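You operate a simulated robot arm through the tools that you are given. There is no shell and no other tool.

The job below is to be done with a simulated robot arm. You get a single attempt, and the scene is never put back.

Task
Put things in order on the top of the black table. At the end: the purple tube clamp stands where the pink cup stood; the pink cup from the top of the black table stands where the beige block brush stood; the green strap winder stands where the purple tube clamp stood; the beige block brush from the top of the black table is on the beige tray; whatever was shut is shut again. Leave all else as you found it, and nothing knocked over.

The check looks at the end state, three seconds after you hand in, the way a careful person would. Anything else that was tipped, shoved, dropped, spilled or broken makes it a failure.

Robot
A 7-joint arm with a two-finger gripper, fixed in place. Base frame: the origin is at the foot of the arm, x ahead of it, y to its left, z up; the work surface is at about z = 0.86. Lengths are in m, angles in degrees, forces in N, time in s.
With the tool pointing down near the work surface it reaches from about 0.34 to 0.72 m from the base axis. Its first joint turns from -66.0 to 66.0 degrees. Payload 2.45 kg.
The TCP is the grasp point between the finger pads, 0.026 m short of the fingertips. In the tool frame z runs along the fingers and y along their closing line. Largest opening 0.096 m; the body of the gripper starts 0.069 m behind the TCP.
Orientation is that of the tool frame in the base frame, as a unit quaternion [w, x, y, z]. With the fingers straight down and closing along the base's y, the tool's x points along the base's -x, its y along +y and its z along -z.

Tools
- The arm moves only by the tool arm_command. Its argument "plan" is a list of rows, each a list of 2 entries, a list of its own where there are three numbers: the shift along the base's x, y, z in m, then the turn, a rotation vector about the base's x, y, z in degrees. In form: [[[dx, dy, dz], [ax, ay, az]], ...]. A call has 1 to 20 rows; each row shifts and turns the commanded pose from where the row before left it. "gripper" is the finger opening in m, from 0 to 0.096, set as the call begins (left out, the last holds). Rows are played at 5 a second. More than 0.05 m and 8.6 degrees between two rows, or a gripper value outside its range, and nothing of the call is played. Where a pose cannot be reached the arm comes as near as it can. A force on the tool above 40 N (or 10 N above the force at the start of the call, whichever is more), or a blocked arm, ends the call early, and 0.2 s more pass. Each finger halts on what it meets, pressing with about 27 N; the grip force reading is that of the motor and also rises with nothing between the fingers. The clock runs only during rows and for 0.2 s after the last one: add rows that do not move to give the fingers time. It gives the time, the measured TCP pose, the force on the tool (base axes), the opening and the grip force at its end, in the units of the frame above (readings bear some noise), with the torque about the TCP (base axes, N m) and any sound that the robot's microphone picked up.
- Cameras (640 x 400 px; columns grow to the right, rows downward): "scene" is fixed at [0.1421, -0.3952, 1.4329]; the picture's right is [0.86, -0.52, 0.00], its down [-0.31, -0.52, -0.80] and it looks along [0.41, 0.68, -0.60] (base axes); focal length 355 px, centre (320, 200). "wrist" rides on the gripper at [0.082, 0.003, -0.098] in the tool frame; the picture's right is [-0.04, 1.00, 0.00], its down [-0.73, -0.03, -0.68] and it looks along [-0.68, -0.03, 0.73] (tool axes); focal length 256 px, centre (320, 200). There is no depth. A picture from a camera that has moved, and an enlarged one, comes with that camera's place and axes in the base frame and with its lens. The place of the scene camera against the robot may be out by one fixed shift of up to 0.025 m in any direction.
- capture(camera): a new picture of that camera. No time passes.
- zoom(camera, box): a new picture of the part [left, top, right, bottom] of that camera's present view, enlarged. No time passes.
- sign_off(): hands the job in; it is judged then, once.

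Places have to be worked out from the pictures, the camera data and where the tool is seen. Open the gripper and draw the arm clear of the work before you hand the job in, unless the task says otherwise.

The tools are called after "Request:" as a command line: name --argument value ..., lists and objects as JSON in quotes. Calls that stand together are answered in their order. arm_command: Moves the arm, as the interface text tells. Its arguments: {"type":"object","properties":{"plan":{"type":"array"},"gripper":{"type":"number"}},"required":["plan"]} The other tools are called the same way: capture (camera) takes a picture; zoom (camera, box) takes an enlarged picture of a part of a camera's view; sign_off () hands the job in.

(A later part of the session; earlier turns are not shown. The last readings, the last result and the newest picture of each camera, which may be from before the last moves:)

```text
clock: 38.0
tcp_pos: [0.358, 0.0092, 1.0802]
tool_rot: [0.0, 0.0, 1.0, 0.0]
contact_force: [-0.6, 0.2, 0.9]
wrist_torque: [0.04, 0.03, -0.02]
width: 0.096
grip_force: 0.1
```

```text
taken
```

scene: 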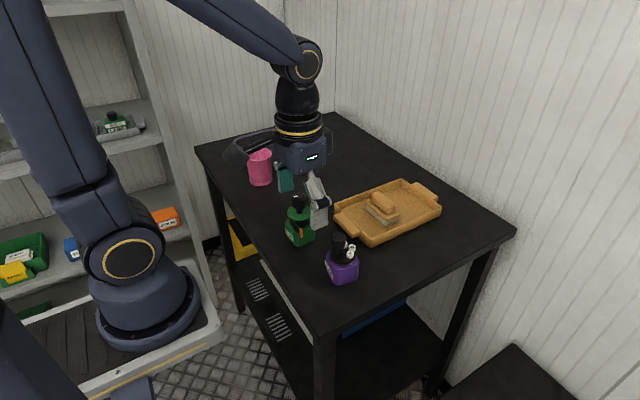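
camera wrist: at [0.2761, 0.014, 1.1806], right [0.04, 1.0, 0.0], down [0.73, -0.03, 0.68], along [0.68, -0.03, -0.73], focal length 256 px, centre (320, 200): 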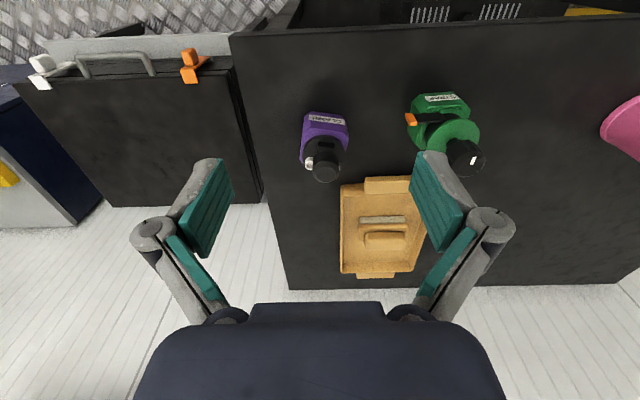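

Everything so far is in place. I'll zoom in on the clamp and the winder from here to fix their poses.

Request:
zoom --camera "wrist" --box '[280, 95, 370, 190]'

Request:
zoom --camera "wrist" --box '[390, 80, 500, 190]'

Request:
zoom --camera "scene" --box '[310, 220, 380, 290]'

Request:
zoom --camera "scene" --box '[270, 180, 340, 250]'

```text
4.21 times, centred on (325, 142) of wrist
camera zoom: at [0.2761, 0.014, 1.1806], right [0.04, 1.0, 0.0], down [0.73, -0.03, 0.68], along [0.68, -0.03, -0.73], focal length 1078 px, centre (299, 442)
```

zoom: 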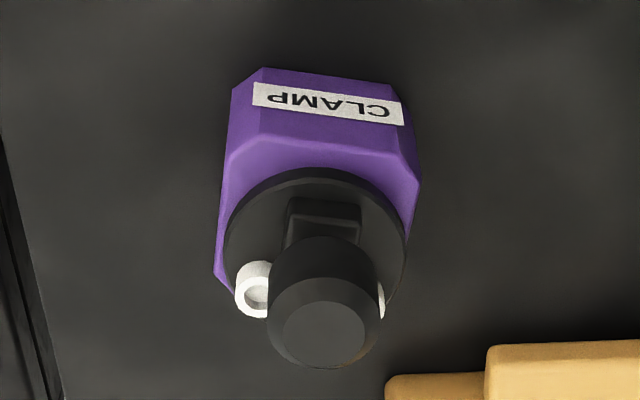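

```text
3.64 times, centred on (445, 135) of wrist
camera zoom: at [0.2761, 0.014, 1.1806], right [0.04, 1.0, 0.0], down [0.73, -0.03, 0.68], along [0.68, -0.03, -0.73], focal length 931 px, centre (-134, 436)
```

zoom: 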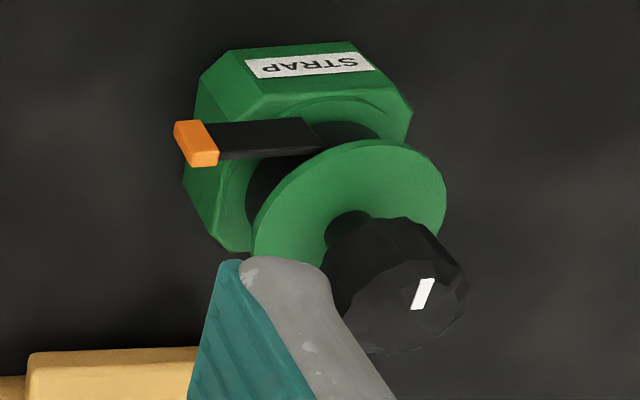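

```text
5.71 times, centred on (345, 255) of scene
camera zoom: at [0.1421, -0.3952, 1.4329], right [0.86, -0.52, 0.0], down [-0.31, -0.52, -0.8], along [0.41, 0.68, -0.6], focal length 2027 px, centre (177, -114)
```

zoom: 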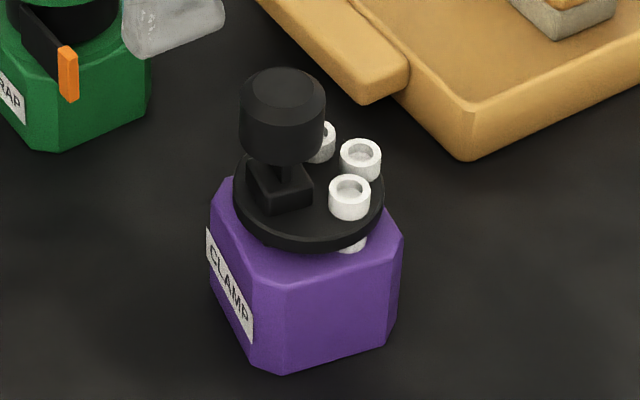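

```text
5.71 times, centred on (305, 215) of scene
camera zoom: at [0.1421, -0.3952, 1.4329], right [0.86, -0.52, 0.0], down [-0.31, -0.52, -0.8], along [0.41, 0.68, -0.6], focal length 2027 px, centre (406, 114)
```

zoom: 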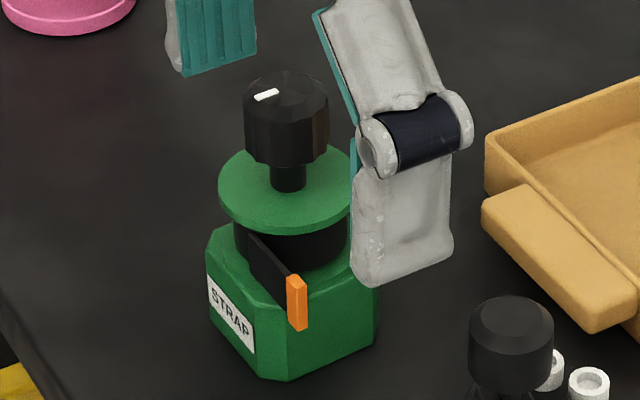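

The clamp body is a chamfered block about 0.059 m square, centred near (0.450, 0.011) with a yaw of about -11°. Its sides are vertical up to z of about 0.90 and the knob top is at about 0.97. The winder is at about (0.430, 0.152). I'll turn the tool -11°, add the 15° outward tilt needed for the far spot, and hover over the clamp.

Request:
arm_command --plan '[[[0, 0, 0], [0, 0, -5.5]], [[0, 0, 0], [0, 0, -5.5]], [[0, 0, 0], [-1.43, -7.36, 0]], [[0, 0, 0], [-1.43, -7.36, 0]], [[0.023, 0.0005, -0.005], [0, 0, 0]], [[0.023, 0.0005, -0.005], [0, 0, 0]], [[0.023, 0.0005, -0.005], [0, 0, 0]], [[0.023, 0.0005, -0.005], [0, 0, 0]], [[0, 0, 0], [0, 0, 0]], [[0, 0, 0], [0, 0, 0]]]'

Request:
capture --camera "wrist"

Request:
zoom --camera "scene" --box '[270, 160, 430, 290]'

```text
clock: 40.2
tcp_pos: [0.4502, 0.0135, 1.0638]
tool_rot: [0.13, 0.095, 0.987, -0.012]
contact_force: [-0.2, 0.8, 0.4]
wrist_torque: [0.02, -0.03, -0.02]
width: 0.0961
grip_force: 0.1
```

```text
taken
camera wrist: at [0.348, 0.038, 1.1381], right [0.23, 0.97, 0.01], down [0.52, -0.13, 0.85], along [0.82, -0.19, -0.53], focal length 256 px, centre (320, 200)
```

wrist: 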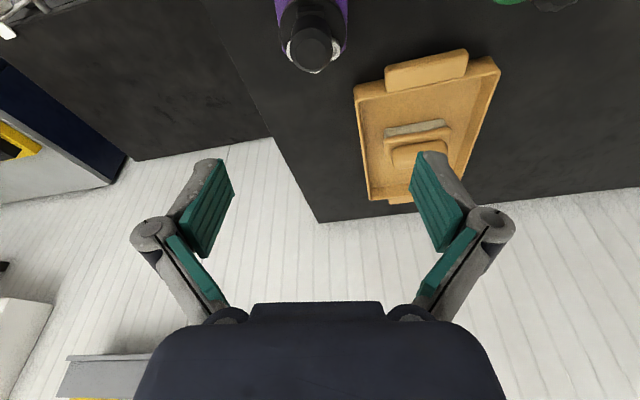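

```text
3.08 times, centred on (350, 225) of scene
camera zoom: at [0.1421, -0.3952, 1.4329], right [0.86, -0.52, 0.0], down [-0.31, -0.52, -0.8], along [0.41, 0.68, -0.6], focal length 1092 px, centre (228, 123)
```

zoom: 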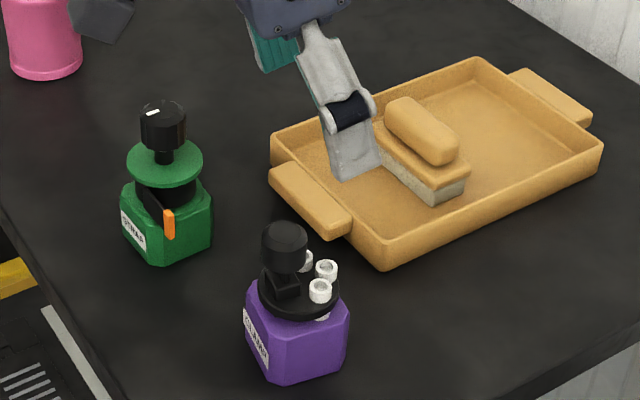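

The TCP is about 2.5 mm off along the closing line. I'll correct that, narrow the opening to 0.084 for clearance from the winder's lever, and descend to z of about 0.945 for another look.

Request:
arm_command --plan '[[[-0.0005, -0.0025, -0.03], [0, 0, 0]], [[0, 0, -0.035], [0, 0, 0]], [[0, 0, -0.03], [0, 0, 0]], [[0, 0, -0.02], [0, 0, 0]], [[0, 0, 0], [0, 0, 0]]]' --gripper 0.084

Request:
capture --camera "wrist"

Request:
zoom --camera "scene" --box '[280, 180, 420, 300]'

```text
clock: 41.4
tcp_pos: [0.4519, 0.0107, 0.9456]
tool_rot: [0.13, 0.095, 0.987, -0.012]
contact_force: [-0.3, 0.6, -0.3]
wrist_torque: [0.01, -0.01, -0.01]
width: 0.0839
grip_force: 0.0
```

```text
taken
camera wrist: at [0.3498, 0.0358, 1.0217], right [0.23, 0.97, 0.01], down [0.52, -0.13, 0.85], along [0.82, -0.19, -0.53], focal length 256 px, centre (320, 200)
```

wrist: 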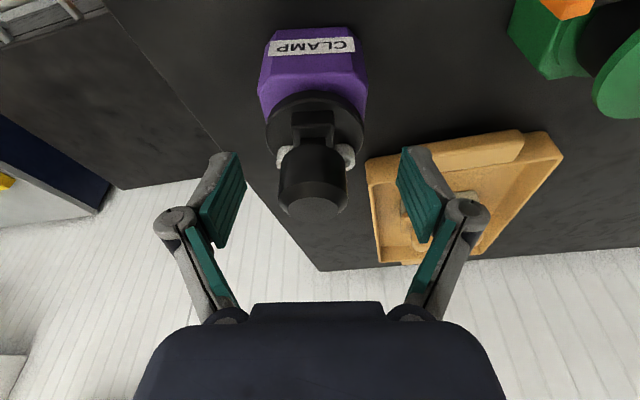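

```text
3.33 times, centred on (350, 240) of scene
camera zoom: at [0.1421, -0.3952, 1.4329], right [0.86, -0.52, 0.0], down [-0.31, -0.52, -0.8], along [0.41, 0.68, -0.6], focal length 1182 px, centre (220, 67)
```

zoom: 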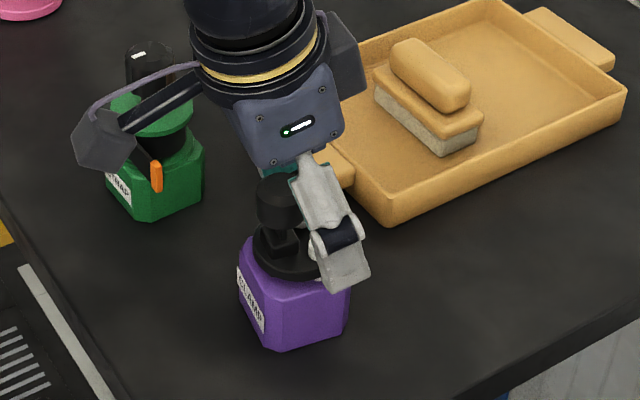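

The tool yaw matches the body, and the clamp centre re-measures at about (0.4485, 0.0106). I'll shift -3 mm in x and -2 mm in y, then descend to z of about 0.913, which leaves about 5 mm between the gripper body and the knob.

Request:
arm_command --plan '[[[-0.003, -0.002, -0.01], [0, 0, 0]], [[0, 0, -0.012], [0, 0, 0]], [[0, 0, -0.008], [0, 0, 0]], [[0, 0, -0.0025], [0, 0, 0]], [[0, 0, 0], [0, 0, 0]]]'

Request:
capture --camera "wrist"

Request:
zoom --camera "scene" --box '[310, 200, 390, 290]'

```text
clock: 42.6
tcp_pos: [0.4478, 0.0074, 0.9122]
tool_rot: [0.13, 0.095, 0.987, -0.013]
contact_force: [-0.5, -0.1, 0.2]
wrist_torque: [-0.01, -0.02, 0.0]
width: 0.084
grip_force: 0.1
```

```text
taken
camera wrist: at [0.3461, 0.0325, 0.9878], right [0.23, 0.97, 0.01], down [0.52, -0.13, 0.85], along [0.82, -0.19, -0.53], focal length 256 px, centre (320, 200)
```

wrist: 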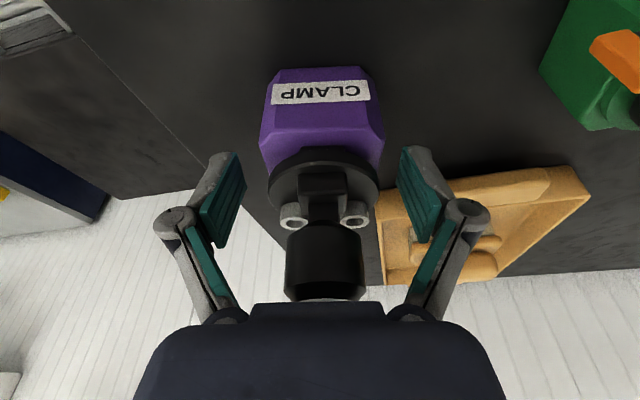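

```text
4.44 times, centred on (350, 245) of scene
camera zoom: at [0.1421, -0.3952, 1.4329], right [0.86, -0.52, 0.0], down [-0.31, -0.52, -0.8], along [0.41, 0.68, -0.6], focal length 1577 px, centre (187, 0)
```

zoom: 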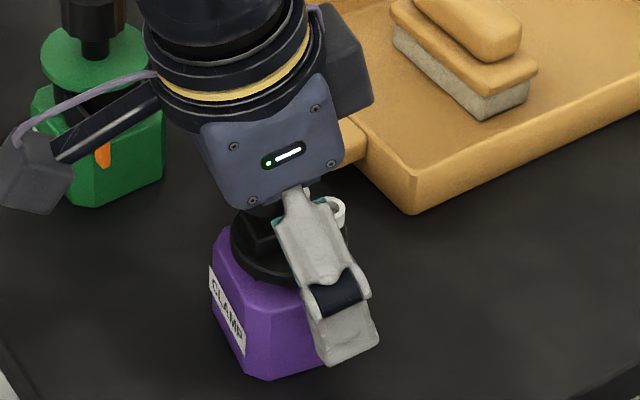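

The clamp is centred between the pads with no contact on the knob. I'll close on the body.

Request:
arm_command --plan '[[[0, 0, 0], [0, 0, 0]], [[0, 0, 0], [0, 0, 0]], [[0, 0, 0], [0, 0, 0]], [[0, 0, 0], [0, 0, 0]]]' --gripper 0.045

Request:
capture --camera "wrist"

Request:
zoom --camera "scene" --box '[310, 200, 390, 290]'

```text
clock: 43.6
tcp_pos: [0.4487, 0.0084, 0.9128]
tool_rot: [0.13, 0.096, 0.987, -0.012]
contact_force: [0.0, -0.4, 2.3]
wrist_torque: [0.0, 0.03, 0.01]
width: 0.0558
grip_force: 26.8
```

```text
taken
camera wrist: at [0.3463, 0.0325, 0.988], right [0.23, 0.97, 0.01], down [0.52, -0.13, 0.85], along [0.82, -0.19, -0.53], focal length 256 px, centre (320, 200)
```

wrist: 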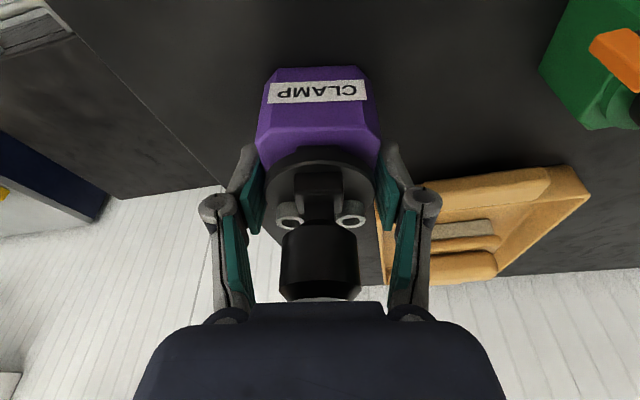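

```text
4.44 times, centred on (350, 245) of scene
camera zoom: at [0.1421, -0.3952, 1.4329], right [0.86, -0.52, 0.0], down [-0.31, -0.52, -0.8], along [0.41, 0.68, -0.6], focal length 1577 px, centre (187, 0)
```

zoom: 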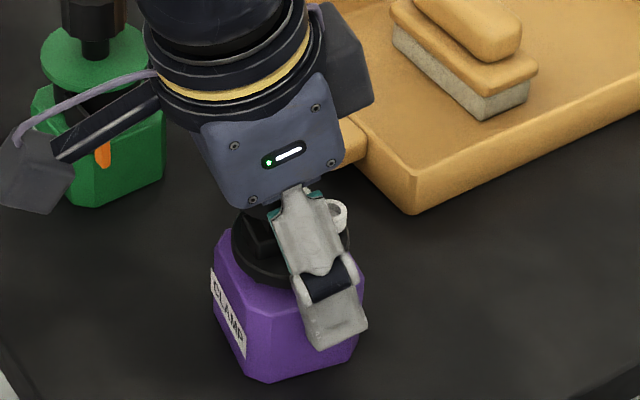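

The fingers hold at 0.056 m, which is the body width. I'll lift 2 cm slowly and compare the clamp's pose in the wrist view.

Request:
arm_command --plan '[[[0, 0, 0.003], [0, 0, 0]], [[0, 0, 0.006], [0, 0, 0]], [[0, 0, 0.01], [0, 0, 0]], [[0, 0, 0.005], [0, 0, 0]], [[0, 0, 0], [0, 0, 0]]]'

Request:
capture --camera "wrist"

Request:
zoom --camera "scene" --box '[310, 190, 390, 290]'

```text
clock: 44.8
tcp_pos: [0.4484, 0.0075, 0.9369]
tool_rot: [0.13, 0.096, 0.987, -0.012]
contact_force: [0.1, -0.7, -1.0]
wrist_torque: [0.0, 0.0, 0.0]
width: 0.0553
grip_force: 27.2
```

```text
taken
camera wrist: at [0.3464, 0.0329, 1.0129], right [0.23, 0.97, 0.01], down [0.52, -0.13, 0.85], along [0.82, -0.19, -0.53], focal length 256 px, centre (320, 200)
```

wrist: 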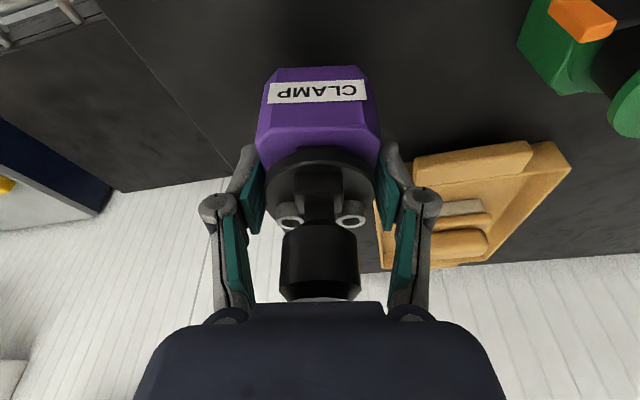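

```text
4.00 times, centred on (350, 240) of scene
camera zoom: at [0.1422, -0.3952, 1.4329], right [0.86, -0.52, 0.0], down [-0.31, -0.52, -0.8], along [0.41, 0.68, -0.6], focal length 1419 px, centre (200, 40)
```

zoom: 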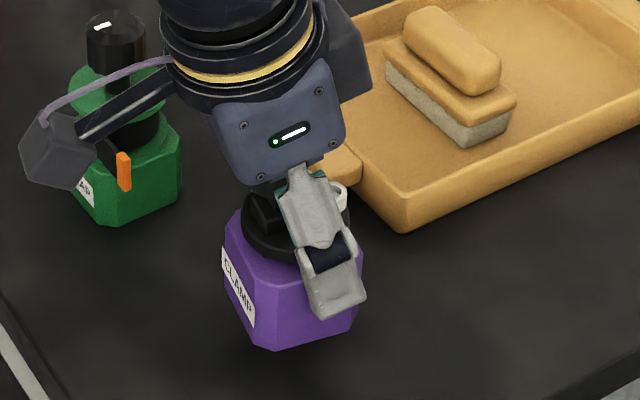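

The clamp is held firmly with its pose unchanged in the wrist view. I'll lift to z of about 1.06 and move over the tray side, keeping clear of the winder.

Request:
arm_command --plan '[[[0, 0, 0.02], [0, 0, 0]], [[0, 0, 0.03], [0, 0, 0]], [[0, 0, 0.035], [0, 0, 0]], [[0, 0, 0.035], [0, 0, 0]], [[0.02, 0.016, 0], [0, 0, 0]], [[0.028, 0.023, 0], [0, 0, 0]], [[0.028, 0.023, 0], [0, 0, 0]], [[0.028, 0.023, 0], [0, 0, 0]], [[0.02, 0.016, 0], [0, 0, 0]], [[0, 0, 0], [0, 0, 0]]]'

Request:
capture --camera "scene"

Request:
capture --camera "wrist"

```text
clock: 47.0
tcp_pos: [0.571, 0.1112, 1.054]
tool_rot: [0.13, 0.095, 0.987, -0.013]
contact_force: [-0.7, 0.0, -0.1]
wrist_torque: [0.0, 0.01, -0.02]
width: 0.055
grip_force: 27.6
```

```text
taken
```

scene: 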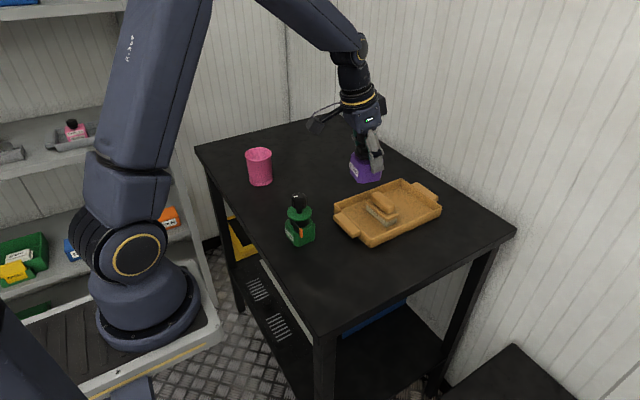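

```text
taken
camera wrist: at [0.4682, 0.1351, 1.1299], right [0.23, 0.97, 0.01], down [0.52, -0.13, 0.85], along [0.82, -0.19, -0.53], focal length 256 px, centre (320, 200)
```

wrist: 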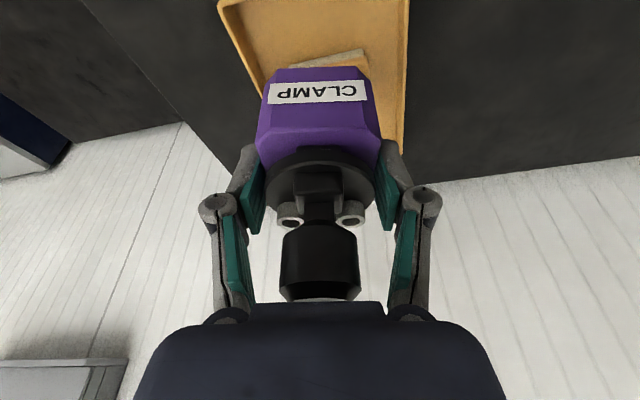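

The pose is unchanged in the grip. I'll continue in +y while yawing +45° in total, so the tilt points along the bearing of the cup's old spot.

Request:
arm_command --plan '[[[0, 0.0275, 0], [0, 0, 4.5]], [[0, 0.0275, 0], [0, 0, 4.5]], [[0, 0.0275, 0], [0, 0, 4.5]], [[0, 0.0275, 0], [0, 0, 4.5]], [[0, 0.0275, 0], [0, 0, 4.5]], [[0, 0.0275, 0], [0, 0, 4.5]], [[0, 0.0275, 0], [0, 0, 4.5]], [[0, 0.0275, 0], [0, 0, 4.5]], [[0, 0.0275, 0], [0, 0, 4.5]], [[0, 0.0275, 0], [0, 0, 4.5]], [[0, 0, 0], [0, 0, 0]], [[0, 0, 0], [0, 0, 0]]]'

Request:
capture --camera "scene"

Request:
capture --camera "wrist"

```text
clock: 49.6
tcp_pos: [0.5708, 0.3851, 1.0561]
tool_rot: [0.125, -0.29, 0.948, 0.038]
contact_force: [-0.4, -0.1, -0.9]
wrist_torque: [0.0, 0.02, -0.01]
width: 0.0553
grip_force: 27.2
```

```text
taken
```

scene: 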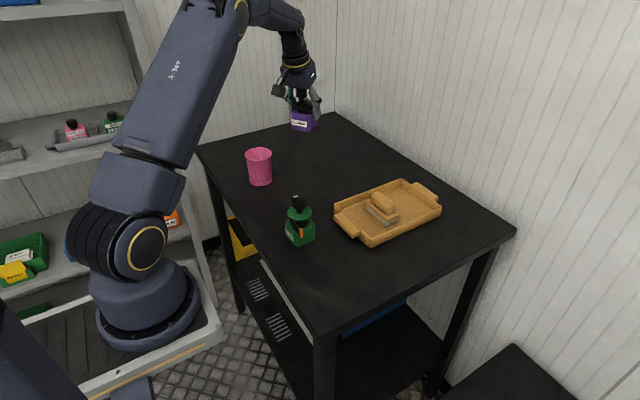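

```text
taken
camera wrist: at [0.483, 0.331, 1.1318], right [-0.53, 0.85, 0.01], down [0.46, 0.27, 0.85], along [0.72, 0.45, -0.53], focal length 256 px, centre (320, 200)
```

wrist: 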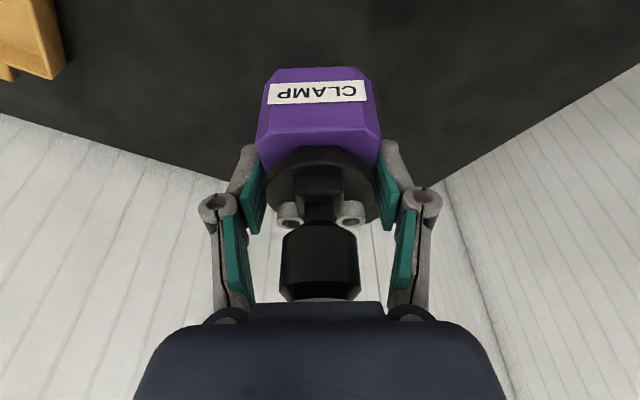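

The tool is now at the same orientation as in the cup grasp. The target TCP is about (0.611, 0.415), so I'll move out while descending and stop a little above the table.

Request:
arm_command --plan '[[[0.014, 0.01, -0.02], [0, 0, 0]], [[0.013, 0.01, -0.02], [0, 0, 0]], [[0.013, 0.01, -0.02], [0, 0, 0]], [[0, 0, -0.025], [0, 0, 0]], [[0, 0, -0.025], [0, 0, 0]], [[0, 0, -0.015], [0, 0, 0]], [[0, 0, -0.008], [0, 0, 0]], [[0, 0, 0], [0, 0, 0]], [[0, 0, 0], [0, 0, 0]]]'

Request:
capture --camera "scene"

```text
clock: 51.6
tcp_pos: [0.612, 0.4122, 0.925]
tool_rot: [0.125, -0.289, 0.948, 0.039]
contact_force: [0.6, 0.2, -1.2]
wrist_torque: [-0.04, -0.03, 0.02]
width: 0.0556
grip_force: 27.1
```

```text
taken
```

scene: 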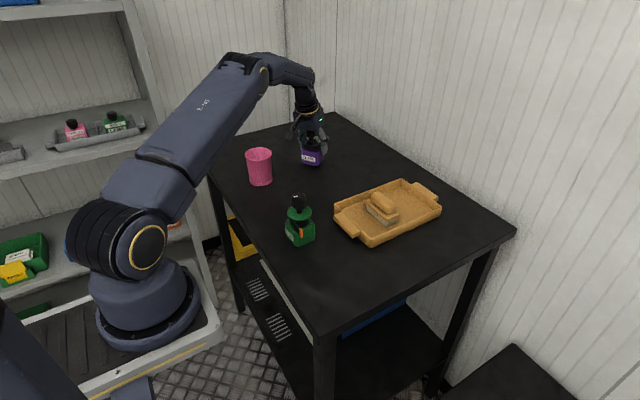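

It's about 12 mm above the table at (0.612, 0.412). I'll adjust 2 mm in y and lower, finishing in 1 mm steps.

Request:
arm_command --plan '[[[-0.0005, 0.001, -0.004], [0, 0, 0]], [[-0.0005, 0.001, -0.004], [0, 0, 0]], [[0, 0, -0.002], [0, 0, 0]], [[0, 0, -0.001], [0, 0, 0]], [[0, 0, 0], [0, 0, 0]]]'

```text
clock: 52.8
tcp_pos: [0.6109, 0.4157, 0.9126]
tool_rot: [0.125, -0.29, 0.948, 0.038]
contact_force: [0.0, 0.0, -0.1]
wrist_torque: [0.01, 0.01, -0.02]
width: 0.0553
grip_force: 26.7
```

The TCP is at (0.611, 0.416, 0.913) with no contact yet. I'll lower in 1 mm steps until the table pushes back.

Request:
arm_command --plan '[[[0, 0, -0.001], [0, 0, 0]], [[0, 0, -0.001], [0, 0, 0]], [[0, 0, 0], [0, 0, 0]]]'

```text
clock: 53.6
tcp_pos: [0.6103, 0.4164, 0.9116]
tool_rot: [0.125, -0.289, 0.948, 0.039]
contact_force: [1.1, -0.4, 2.8]
wrist_torque: [0.0, 0.09, 0.04]
width: 0.0555
grip_force: 26.8
```

A first light touch of 2.8 N. I'll press one more half-millimetre step to confirm it's seated.

Request:
arm_command --plan '[[[0, 0, -0.0007], [0, 0, 0]], [[0, 0, 0], [0, 0, 0]]]'

Request:
zoom --camera "scene" --box '[260, 100, 370, 190]'

```text
clock: 54.2
tcp_pos: [0.6103, 0.4154, 0.9107]
tool_rot: [0.125, -0.29, 0.948, 0.039]
contact_force: [-1.9, -2.0, 8.5]
wrist_torque: [-0.16, 0.23, -0.01]
width: 0.0555
grip_force: 26.4
```

```text
4.44 times, centred on (315, 145) of scene
camera zoom: at [0.1419, -0.3954, 1.4328], right [0.86, -0.52, 0.0], down [-0.31, -0.52, -0.8], along [0.41, 0.68, -0.6], focal length 1577 px, centre (342, 444)
```

zoom: 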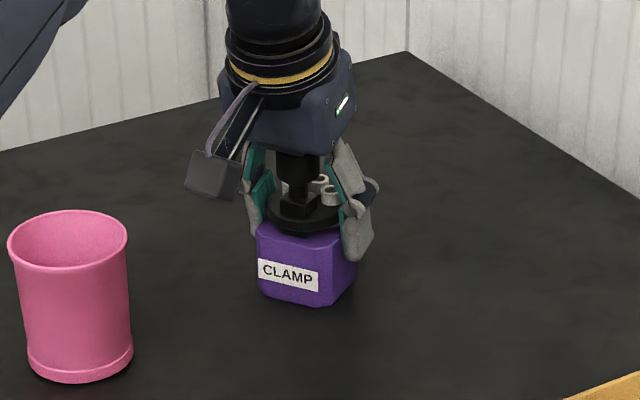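

The clamp is seated and upright with 8.5 N of contact. I'll relieve 0.7 mm and open the fingers to 0.084.

Request:
arm_command --plan '[[[0, 0, 0.0007], [0, 0, 0]], [[0, 0, 0], [0, 0, 0]]]'

Request:
arm_command --plan '[[[0, 0, 0], [0, 0, 0]], [[0, 0, 0], [0, 0, 0]], [[0, 0, 0], [0, 0, 0]], [[0, 0, 0], [0, 0, 0]]]' --gripper 0.086

Request:
capture --camera "wrist"

Request:
zoom --camera "scene" --box '[260, 100, 370, 190]'

```text
clock: 54.8
tcp_pos: [0.6112, 0.4167, 0.9129]
tool_rot: [0.125, -0.291, 0.948, 0.039]
contact_force: [0.6, -0.1, 6.2]
wrist_torque: [0.06, 0.04, 0.05]
width: 0.0554
grip_force: 27.3
```

```text
clock: 55.8
tcp_pos: [0.6106, 0.4168, 0.9117]
tool_rot: [0.125, -0.291, 0.948, 0.038]
contact_force: [0.1, -0.5, -0.9]
wrist_torque: [-0.02, -0.04, 0.0]
width: 0.086
grip_force: 0.0
```

```text
taken
camera wrist: at [0.5221, 0.3621, 0.9876], right [-0.53, 0.85, 0.01], down [0.46, 0.27, 0.85], along [0.72, 0.45, -0.53], focal length 256 px, centre (320, 200)
```

wrist: 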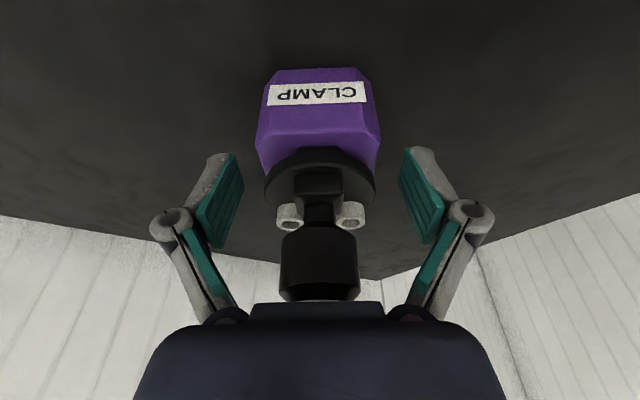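

```text
4.44 times, centred on (315, 145) of scene
camera zoom: at [0.1421, -0.3952, 1.4329], right [0.86, -0.52, 0.0], down [-0.31, -0.52, -0.8], along [0.41, 0.68, -0.6], focal length 1577 px, centre (342, 444)
```

zoom: 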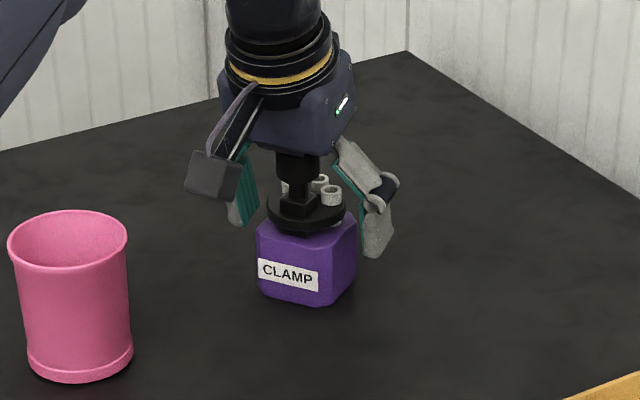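

The clamp stands free and upright on the cup's old spot. I'll retreat straight up, then inward, remove the tilt, and go to a viewing pose for the green winder with the tool turned to about 91.6°, so the fingers close along x and away from its lever.

Request:
arm_command --plan '[[[0, 0, 0.025], [0, 0, 0]], [[0, 0, 0.03], [0, 0, 0]], [[0, 0, 0.03], [0, 0, 0]], [[0, 0, 0.033], [0, 0, 0]], [[-0.035, -0.024, 0.02], [0, 0, 0]], [[-0.035, -0.024, 0.025], [0, 0, 0]], [[0, 0, 0], [-4.19, 6.22, 0]], [[0, 0, 0], [-4.19, 6.22, 0]], [[-0.0139, -0.0386, 0], [0, 0, 7.2]], [[-0.0139, -0.0386, 0], [0, 0, 7.2]], [[-0.0139, -0.0386, 0], [0, 0, 7.2]], [[-0.0139, -0.0386, 0], [0, 0, 7.2]], [[-0.0139, -0.0386, 0], [0, 0, 7.2]], [[-0.0139, -0.0386, 0], [0, 0, 7.2]], [[-0.0139, -0.0386, 0], [0, 0, 7.2]], [[-0.0139, -0.0386, 0], [0, 0, 7.2]], [[0, 0, 0], [0, 0, 0]], [[0, 0, 0], [0, 0, 0]]]'

Request:
capture --camera "wrist"

Request:
capture --camera "scene"

```text
clock: 59.6
tcp_pos: [0.4284, 0.0566, 1.0752]
tool_rot: [0.001, 0.718, -0.696, 0.0]
contact_force: [0.5, 0.5, 0.7]
wrist_torque: [0.02, 0.0, 0.02]
width: 0.0861
grip_force: 0.1
```

```text
taken
camera wrist: at [0.4275, -0.021, 1.1762], right [-1.0, 0.01, 0.0], down [0.01, 0.73, 0.68], along [0.01, 0.68, -0.73], focal length 256 px, centre (320, 200)
```

wrist: 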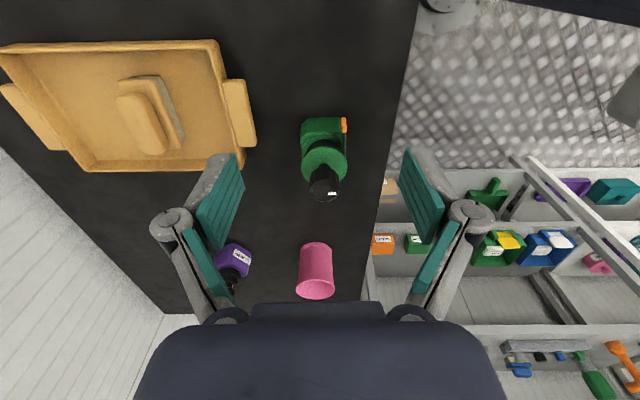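

```text
taken
```

scene: 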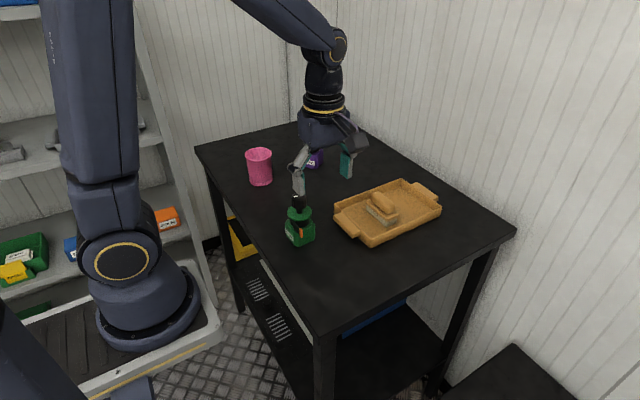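

All the objects are in order. I'll zoom in on the winder to get its exact pose and see where the lever sits.

Request:
zoom --camera "wrist" --box '[270, 105, 380, 215]'

Request:
zoom --camera "scene" --box '[270, 180, 340, 250]'

```text
3.64 times, centred on (325, 160) of wrist
camera zoom: at [0.4275, -0.021, 1.1762], right [-1.0, 0.01, 0.0], down [0.01, 0.73, 0.68], along [0.01, 0.68, -0.73], focal length 931 px, centre (302, 346)
```

zoom: 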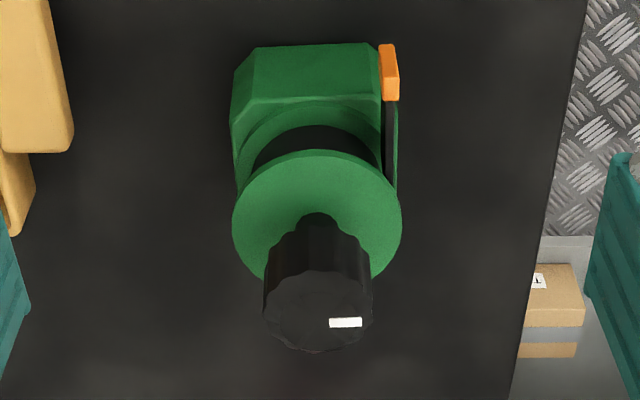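

```text
5.71 times, centred on (305, 215) of scene
camera zoom: at [0.1421, -0.3952, 1.4329], right [0.86, -0.52, 0.0], down [-0.31, -0.52, -0.8], along [0.41, 0.68, -0.6], focal length 2027 px, centre (406, 114)
```

zoom: 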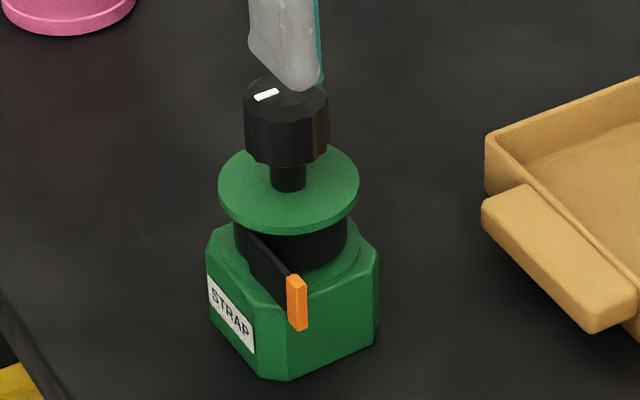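

The lever runs along the winder's -x edge at about x = 0.404, z = 0.92, and extends toward -y. Fingers closing along y at x of about 0.43 would miss it by about 1 cm, so I'll turn back to a yaw of about 1.8°, the body's own yaw, and view from the base side.

Request:
arm_command --plan '[[[-0.0062, 0.0088, 0], [0, 0, -8.16]], [[-0.0062, 0.0088, 0], [0, 0, -8.16]], [[-0.0062, 0.0088, 0], [0, 0, -8.16]], [[-0.0062, 0.0088, 0], [0, 0, -8.16]], [[-0.0062, 0.0088, 0], [0, 0, -8.16]], [[-0.0062, 0.0088, 0], [0, 0, -8.16]], [[-0.0062, 0.0088, 0], [0, 0, -8.16]], [[-0.0062, 0.0088, 0], [0, 0, -8.16]], [[-0.0062, 0.0088, 0], [0, 0, -8.16]], [[-0.0062, 0.0088, 0], [0, 0, -8.16]], [[-0.0062, 0.0088, 0], [0, 0, -8.16]], [[0, 0, 0], [0, 0, 0]], [[0, 0, 0], [0, 0, 0]]]'

Request:
zoom --camera "wrist" --box '[265, 80, 375, 190]'

Request:
capture --camera "wrist"

```text
clock: 62.4
tcp_pos: [0.3622, 0.1563, 1.0748]
tool_rot: [0.002, -0.016, 1.0, 0.0]
contact_force: [0.1, 0.2, 1.0]
wrist_torque: [0.04, 0.0, -0.02]
width: 0.0862
grip_force: 0.2
```

```text
3.64 times, centred on (320, 135) of wrist
camera zoom: at [0.2797, 0.1592, 1.1747], right [0.01, 1.0, 0.0], down [0.73, -0.01, 0.68], along [0.68, -0.01, -0.73], focal length 931 px, centre (320, 436)
```

zoom: 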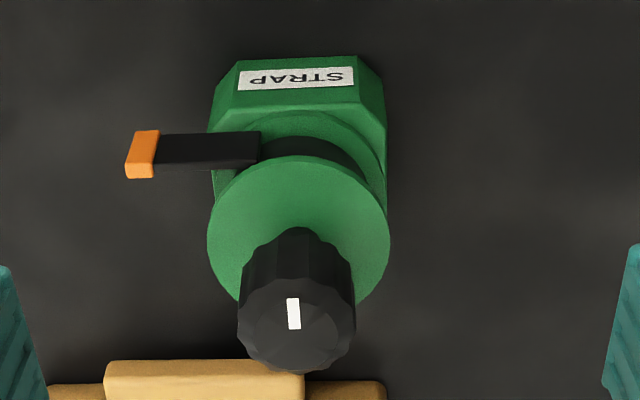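

```text
taken
camera wrist: at [0.2797, 0.1592, 1.1747], right [0.01, 1.0, 0.0], down [0.73, -0.01, 0.68], along [0.68, -0.01, -0.73], focal length 256 px, centre (320, 200)
```

wrist: 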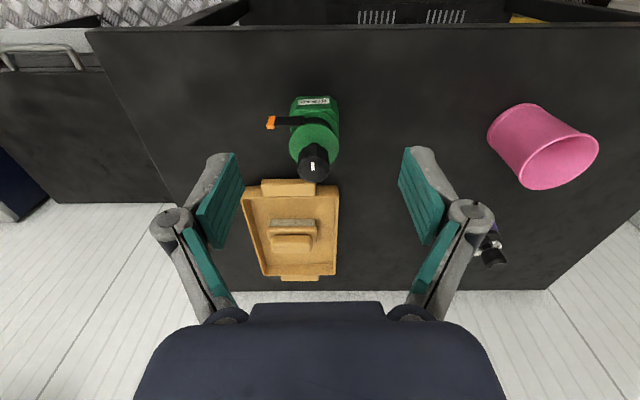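

The winder's yaw matches the tool exactly. Its centre is about (0.4275, 0.151), with the knob top at about 0.97 and vertical sides up to 0.90. I'll move above it at z of about 1.03 and then check the alignment.

Request:
arm_command --plan '[[[0.0172, -0.0013, -0.011], [0, 0, 0]], [[0.0172, -0.0013, -0.011], [0, 0, 0]], [[0.0172, -0.0013, -0.011], [0, 0, 0]], [[0.0172, -0.0014, -0.011], [0, 0, 0]], [[0, 0, 0], [0, 0, 0]], [[0, 0, 0], [0, 0, 0]]]' --gripper 0.09

Request:
capture --camera "wrist"

Request:
zoom --camera "scene" --box '[240, 150, 370, 260]'

```text
clock: 63.8
tcp_pos: [0.428, 0.1523, 1.0292]
tool_rot: [-0.001, -0.017, 1.0, 0.0]
contact_force: [0.5, -0.1, 0.4]
wrist_torque: [0.0, 0.01, -0.05]
width: 0.09
grip_force: 0.1
```

```text
taken
camera wrist: at [0.3464, 0.1534, 1.1297], right [0.01, 1.0, 0.0], down [0.73, -0.01, 0.68], along [0.68, 0.0, -0.73], focal length 256 px, centre (320, 200)
```

wrist: 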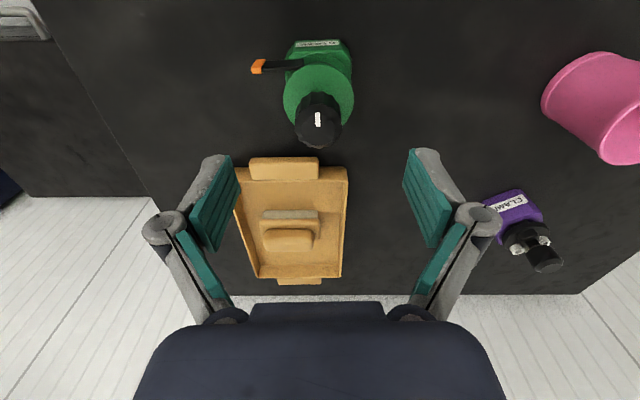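

```text
3.64 times, centred on (305, 205) of scene
camera zoom: at [0.1421, -0.3952, 1.4329], right [0.86, -0.52, 0.0], down [-0.31, -0.52, -0.8], along [0.41, 0.68, -0.6], focal length 1290 px, centre (374, 182)
```

zoom: 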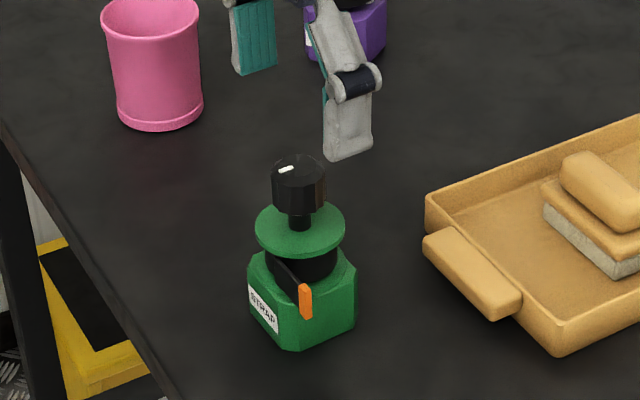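

The knob and body line up with the finger mid-plane to within about 1.5 mm. I'll shift +3 mm in x, away from the lever, and descend to z of about 0.935 for a check.

Request:
arm_command --plan '[[[0.003, -0.001, -0.025], [0, 0, 0]], [[0, 0, -0.03], [0, 0, 0]], [[0, 0, -0.025], [0, 0, 0]], [[0, 0, -0.014], [0, 0, 0]], [[0, 0, 0], [0, 0, 0]]]' --gripper 0.084

Request:
capture --camera "wrist"

Request:
zoom --camera "scene" --box '[255, 160, 355, 255]'

```text
clock: 65.0
tcp_pos: [0.4333, 0.1506, 0.9355]
tool_rot: [0.0, -0.016, 1.0, -0.001]
contact_force: [-0.2, -1.0, -0.7]
wrist_torque: [-0.01, -0.01, -0.01]
width: 0.0841
grip_force: 0.0
```

```text
taken
camera wrist: at [0.351, 0.1527, 1.036], right [0.01, 1.0, 0.0], down [0.73, -0.01, 0.68], along [0.68, 0.0, -0.73], focal length 256 px, centre (320, 200)
```

wrist: 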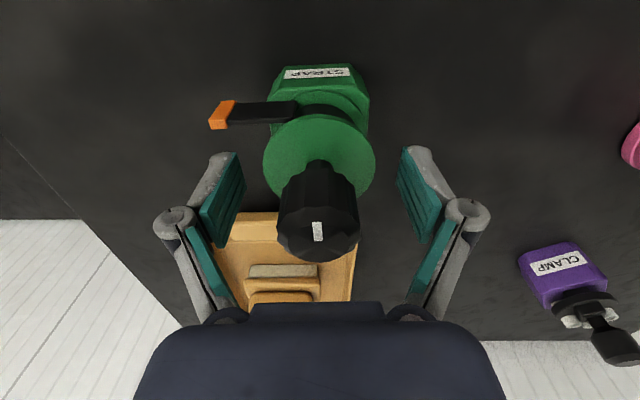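

```text
4.21 times, centred on (305, 208) of scene
camera zoom: at [0.1421, -0.3952, 1.4329], right [0.86, -0.52, 0.0], down [-0.31, -0.52, -0.8], along [0.41, 0.68, -0.6], focal length 1494 px, centre (383, 168)
```

zoom: 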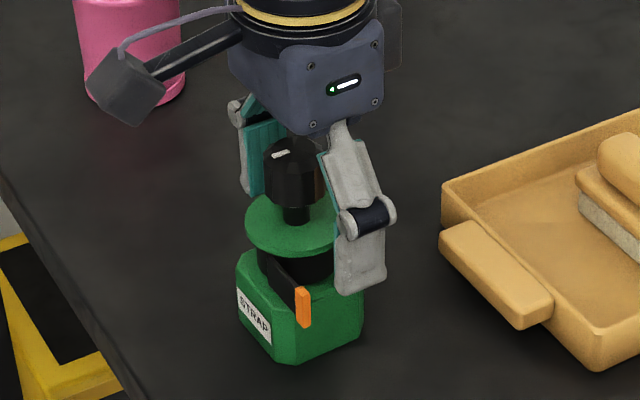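

The lever's nearest edge is at about x = 0.411 and the finger starts at x = 0.421, so it clears by about 1 cm. I'll descend the last 26 mm to z of about 0.909.

Request:
arm_command --plan '[[[0, 0, -0.011], [0, 0, 0]], [[0, 0, -0.009], [0, 0, 0]], [[0, 0, -0.006], [0, 0, 0]], [[0, 0, 0], [0, 0, 0]]]'

Request:
capture --camera "wrist"

Request:
zoom --camera "scene" --box '[255, 160, 355, 255]'

```text
clock: 66.0
tcp_pos: [0.4303, 0.1508, 0.9101]
tool_rot: [0.0, -0.017, 1.0, 0.0]
contact_force: [0.7, -0.3, -0.1]
wrist_torque: [-0.02, 0.01, 0.0]
width: 0.0842
grip_force: 0.1
```

```text
taken
camera wrist: at [0.3494, 0.1528, 1.0104], right [0.01, 1.0, 0.0], down [0.73, -0.01, 0.68], along [0.68, 0.0, -0.73], focal length 256 px, centre (320, 200)
```

wrist: 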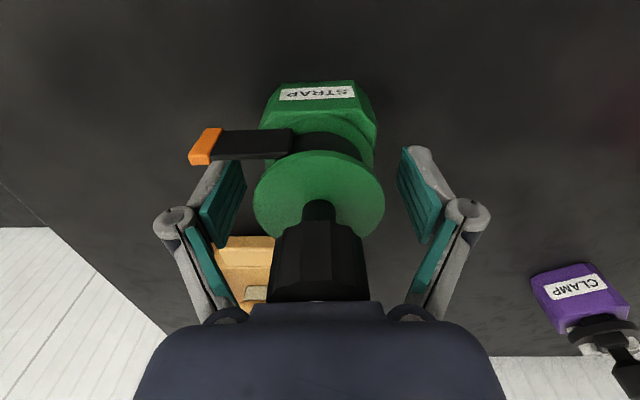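

```text
4.21 times, centred on (305, 208) of scene
camera zoom: at [0.1421, -0.3952, 1.4329], right [0.86, -0.52, 0.0], down [-0.31, -0.52, -0.8], along [0.41, 0.68, -0.6], focal length 1494 px, centre (383, 168)
```

zoom: 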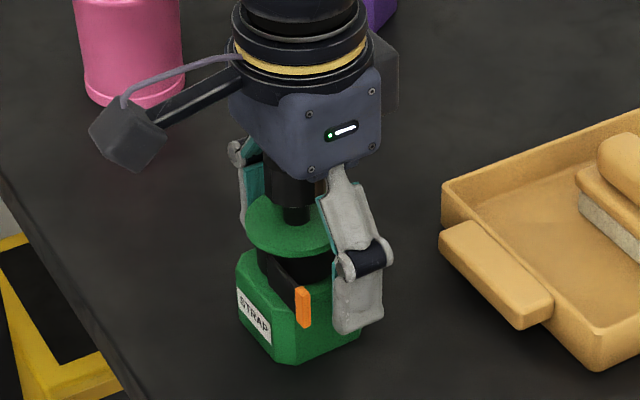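

No contact, and the winder is centred between the pads. I'll close on its body.

Request:
arm_command --plan '[[[0, 0, 0], [0, 0, 0]], [[0, 0, 0], [0, 0, 0]], [[0, 0, 0], [0, 0, 0]], [[0, 0, 0], [0, 0, 0]]]' --gripper 0.045

Request:
capture --camera "wrist"

Request:
zoom --camera "scene" --box '[255, 160, 355, 255]'

```text
clock: 67.0
tcp_pos: [0.4313, 0.15, 0.9096]
tool_rot: [0.0, -0.017, 1.0, 0.0]
contact_force: [-0.2, 0.1, 0.8]
wrist_torque: [-0.11, -0.01, -0.01]
width: 0.0555
grip_force: 26.8
```

```text
taken
camera wrist: at [0.3494, 0.1527, 1.0106], right [0.01, 1.0, 0.0], down [0.73, -0.01, 0.68], along [0.68, 0.0, -0.73], focal length 256 px, centre (320, 200)
```

wrist: 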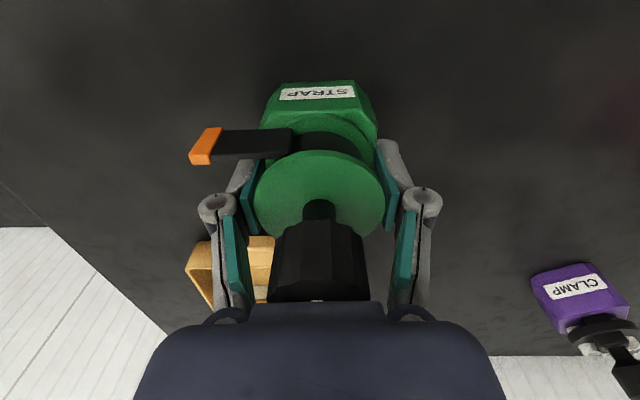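

```text
4.21 times, centred on (305, 208) of scene
camera zoom: at [0.1421, -0.3952, 1.4329], right [0.86, -0.52, 0.0], down [-0.31, -0.52, -0.8], along [0.41, 0.68, -0.6], focal length 1494 px, centre (383, 168)
```

zoom: 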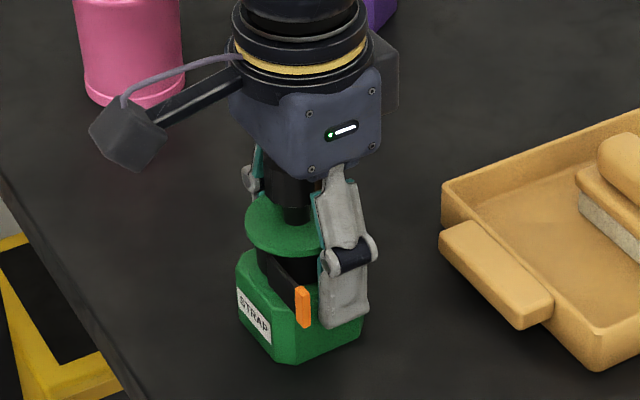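

It's gripped at 0.0555 m. I'll lift slowly to check the hold before carrying it.

Request:
arm_command --plan '[[[0, 0, 0.003], [0, 0, 0]], [[0, 0, 0.007], [0, 0, 0]], [[0, 0, 0.015], [0, 0, 0]], [[0, 0, 0.02], [0, 0, 0]], [[0, 0, 0.015], [0, 0, 0]], [[0, 0, 0], [0, 0, 0]]]'

Request:
capture --camera "wrist"

Request:
zoom --camera "scene" --box '[255, 150, 365, 255]'

```text
clock: 68.4
tcp_pos: [0.4334, 0.1508, 0.9709]
tool_rot: [0.0, -0.016, 1.0, 0.0]
contact_force: [0.5, -0.6, -1.1]
wrist_torque: [0.03, -0.03, 0.02]
width: 0.0555
grip_force: 26.8
```

```text
taken
camera wrist: at [0.3513, 0.1536, 1.0709], right [0.01, 1.0, 0.0], down [0.73, -0.01, 0.68], along [0.68, 0.0, -0.73], focal length 256 px, centre (320, 200)
```

wrist: 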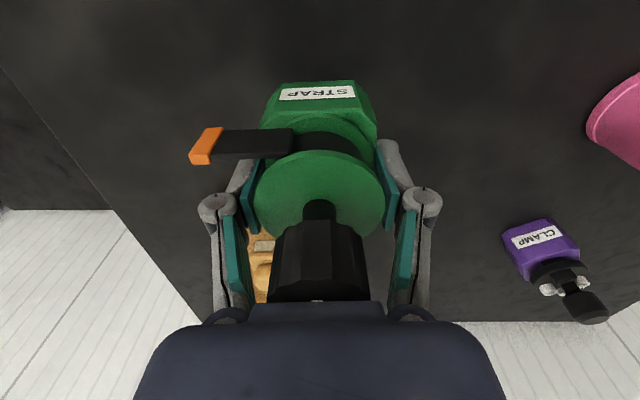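

```text
3.81 times, centred on (310, 202) of scene
camera zoom: at [0.1421, -0.3952, 1.4329], right [0.86, -0.52, 0.0], down [-0.31, -0.52, -0.8], along [0.41, 0.68, -0.6], focal length 1351 px, centre (358, 190)
```

zoom: 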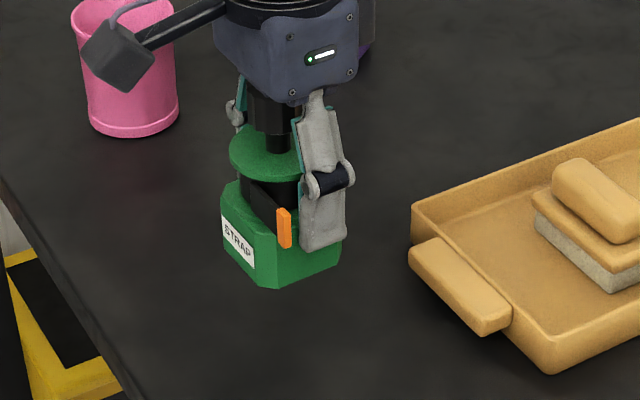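

The winder is held level. I'll carry it in -y to the clamp's old spot, TCP target about (0.451, 0.011), at this height.

Request:
arm_command --plan '[[[0.003, -0.02, 0], [0, 0, 0]], [[0.003, -0.025, 0], [0, 0, 0]], [[0.003, -0.025, 0], [0, 0, 0]], [[0.003, -0.025, 0], [0, 0, 0]], [[0.003, -0.025, 0], [0, 0, 0]], [[0.0035, -0.02, 0], [0, 0, 0]], [[0, 0, -0.02], [0, 0, 0]], [[0, 0, -0.02], [0, 0, 0]], [[0, 0, -0.01], [0, 0, 0]], [[0, 0, 0], [0, 0, 0]], [[0, 0, 0], [0, 0, 0]]]'

Request:
zoom --camera "scene" --box '[310, 220, 380, 290]'

Request:
capture --camera "wrist"

```text
clock: 70.8
tcp_pos: [0.4516, 0.0091, 0.9204]
tool_rot: [0.0, -0.017, 1.0, 0.0]
contact_force: [0.8, -0.2, -1.2]
wrist_torque: [0.01, -0.04, 0.01]
width: 0.0554
grip_force: 27.7
```

```text
5.71 times, centred on (345, 255) of scene
camera zoom: at [0.1422, -0.3952, 1.4329], right [0.86, -0.52, 0.0], down [-0.31, -0.52, -0.8], along [0.41, 0.68, -0.6], focal length 2027 px, centre (177, -114)
```

zoom: 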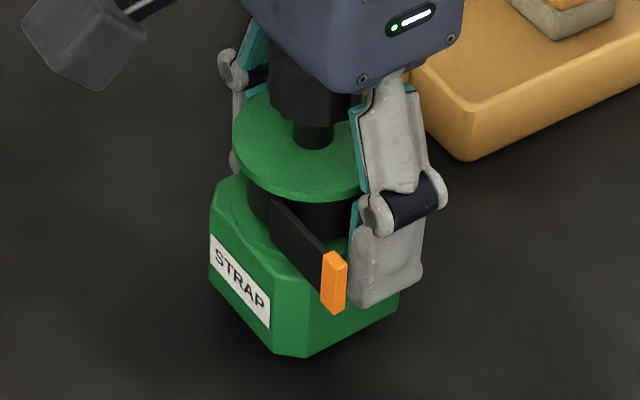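

```text
taken
camera wrist: at [0.3698, 0.0123, 1.0211], right [0.01, 1.0, 0.0], down [0.73, -0.01, 0.68], along [0.68, 0.0, -0.73], focal length 256 px, centre (320, 200)
```

wrist: 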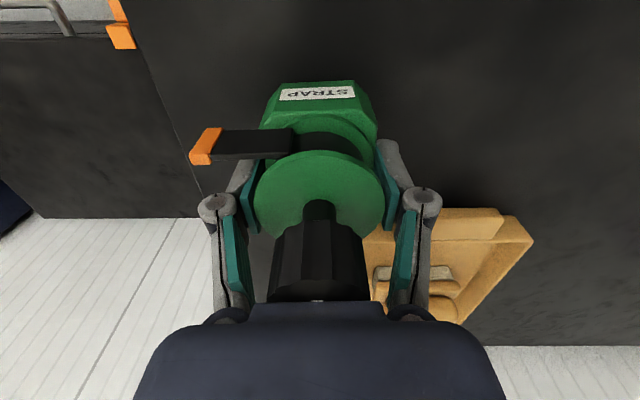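

In the same scene crop the winder's outline coincides with where the clamp was, to within a couple of millimetres. It's about 1 cm above the table, so I'll lower it now.

Request:
arm_command --plan '[[[-0.0005, 0.001, -0.004], [0, 0, 0]], [[0, 0, -0.004], [0, 0, 0]], [[0, 0, -0.002], [0, 0, 0]], [[0, 0, -0.001], [0, 0, 0]], [[0, 0, 0], [0, 0, 0]]]'

```text
clock: 72.0
tcp_pos: [0.4524, 0.0117, 0.9104]
tool_rot: [0.0, -0.017, 1.0, 0.0]
contact_force: [-5.5, -2.1, 27.3]
wrist_torque: [-0.07, 0.15, -0.01]
width: 0.0557
grip_force: 27.1
```

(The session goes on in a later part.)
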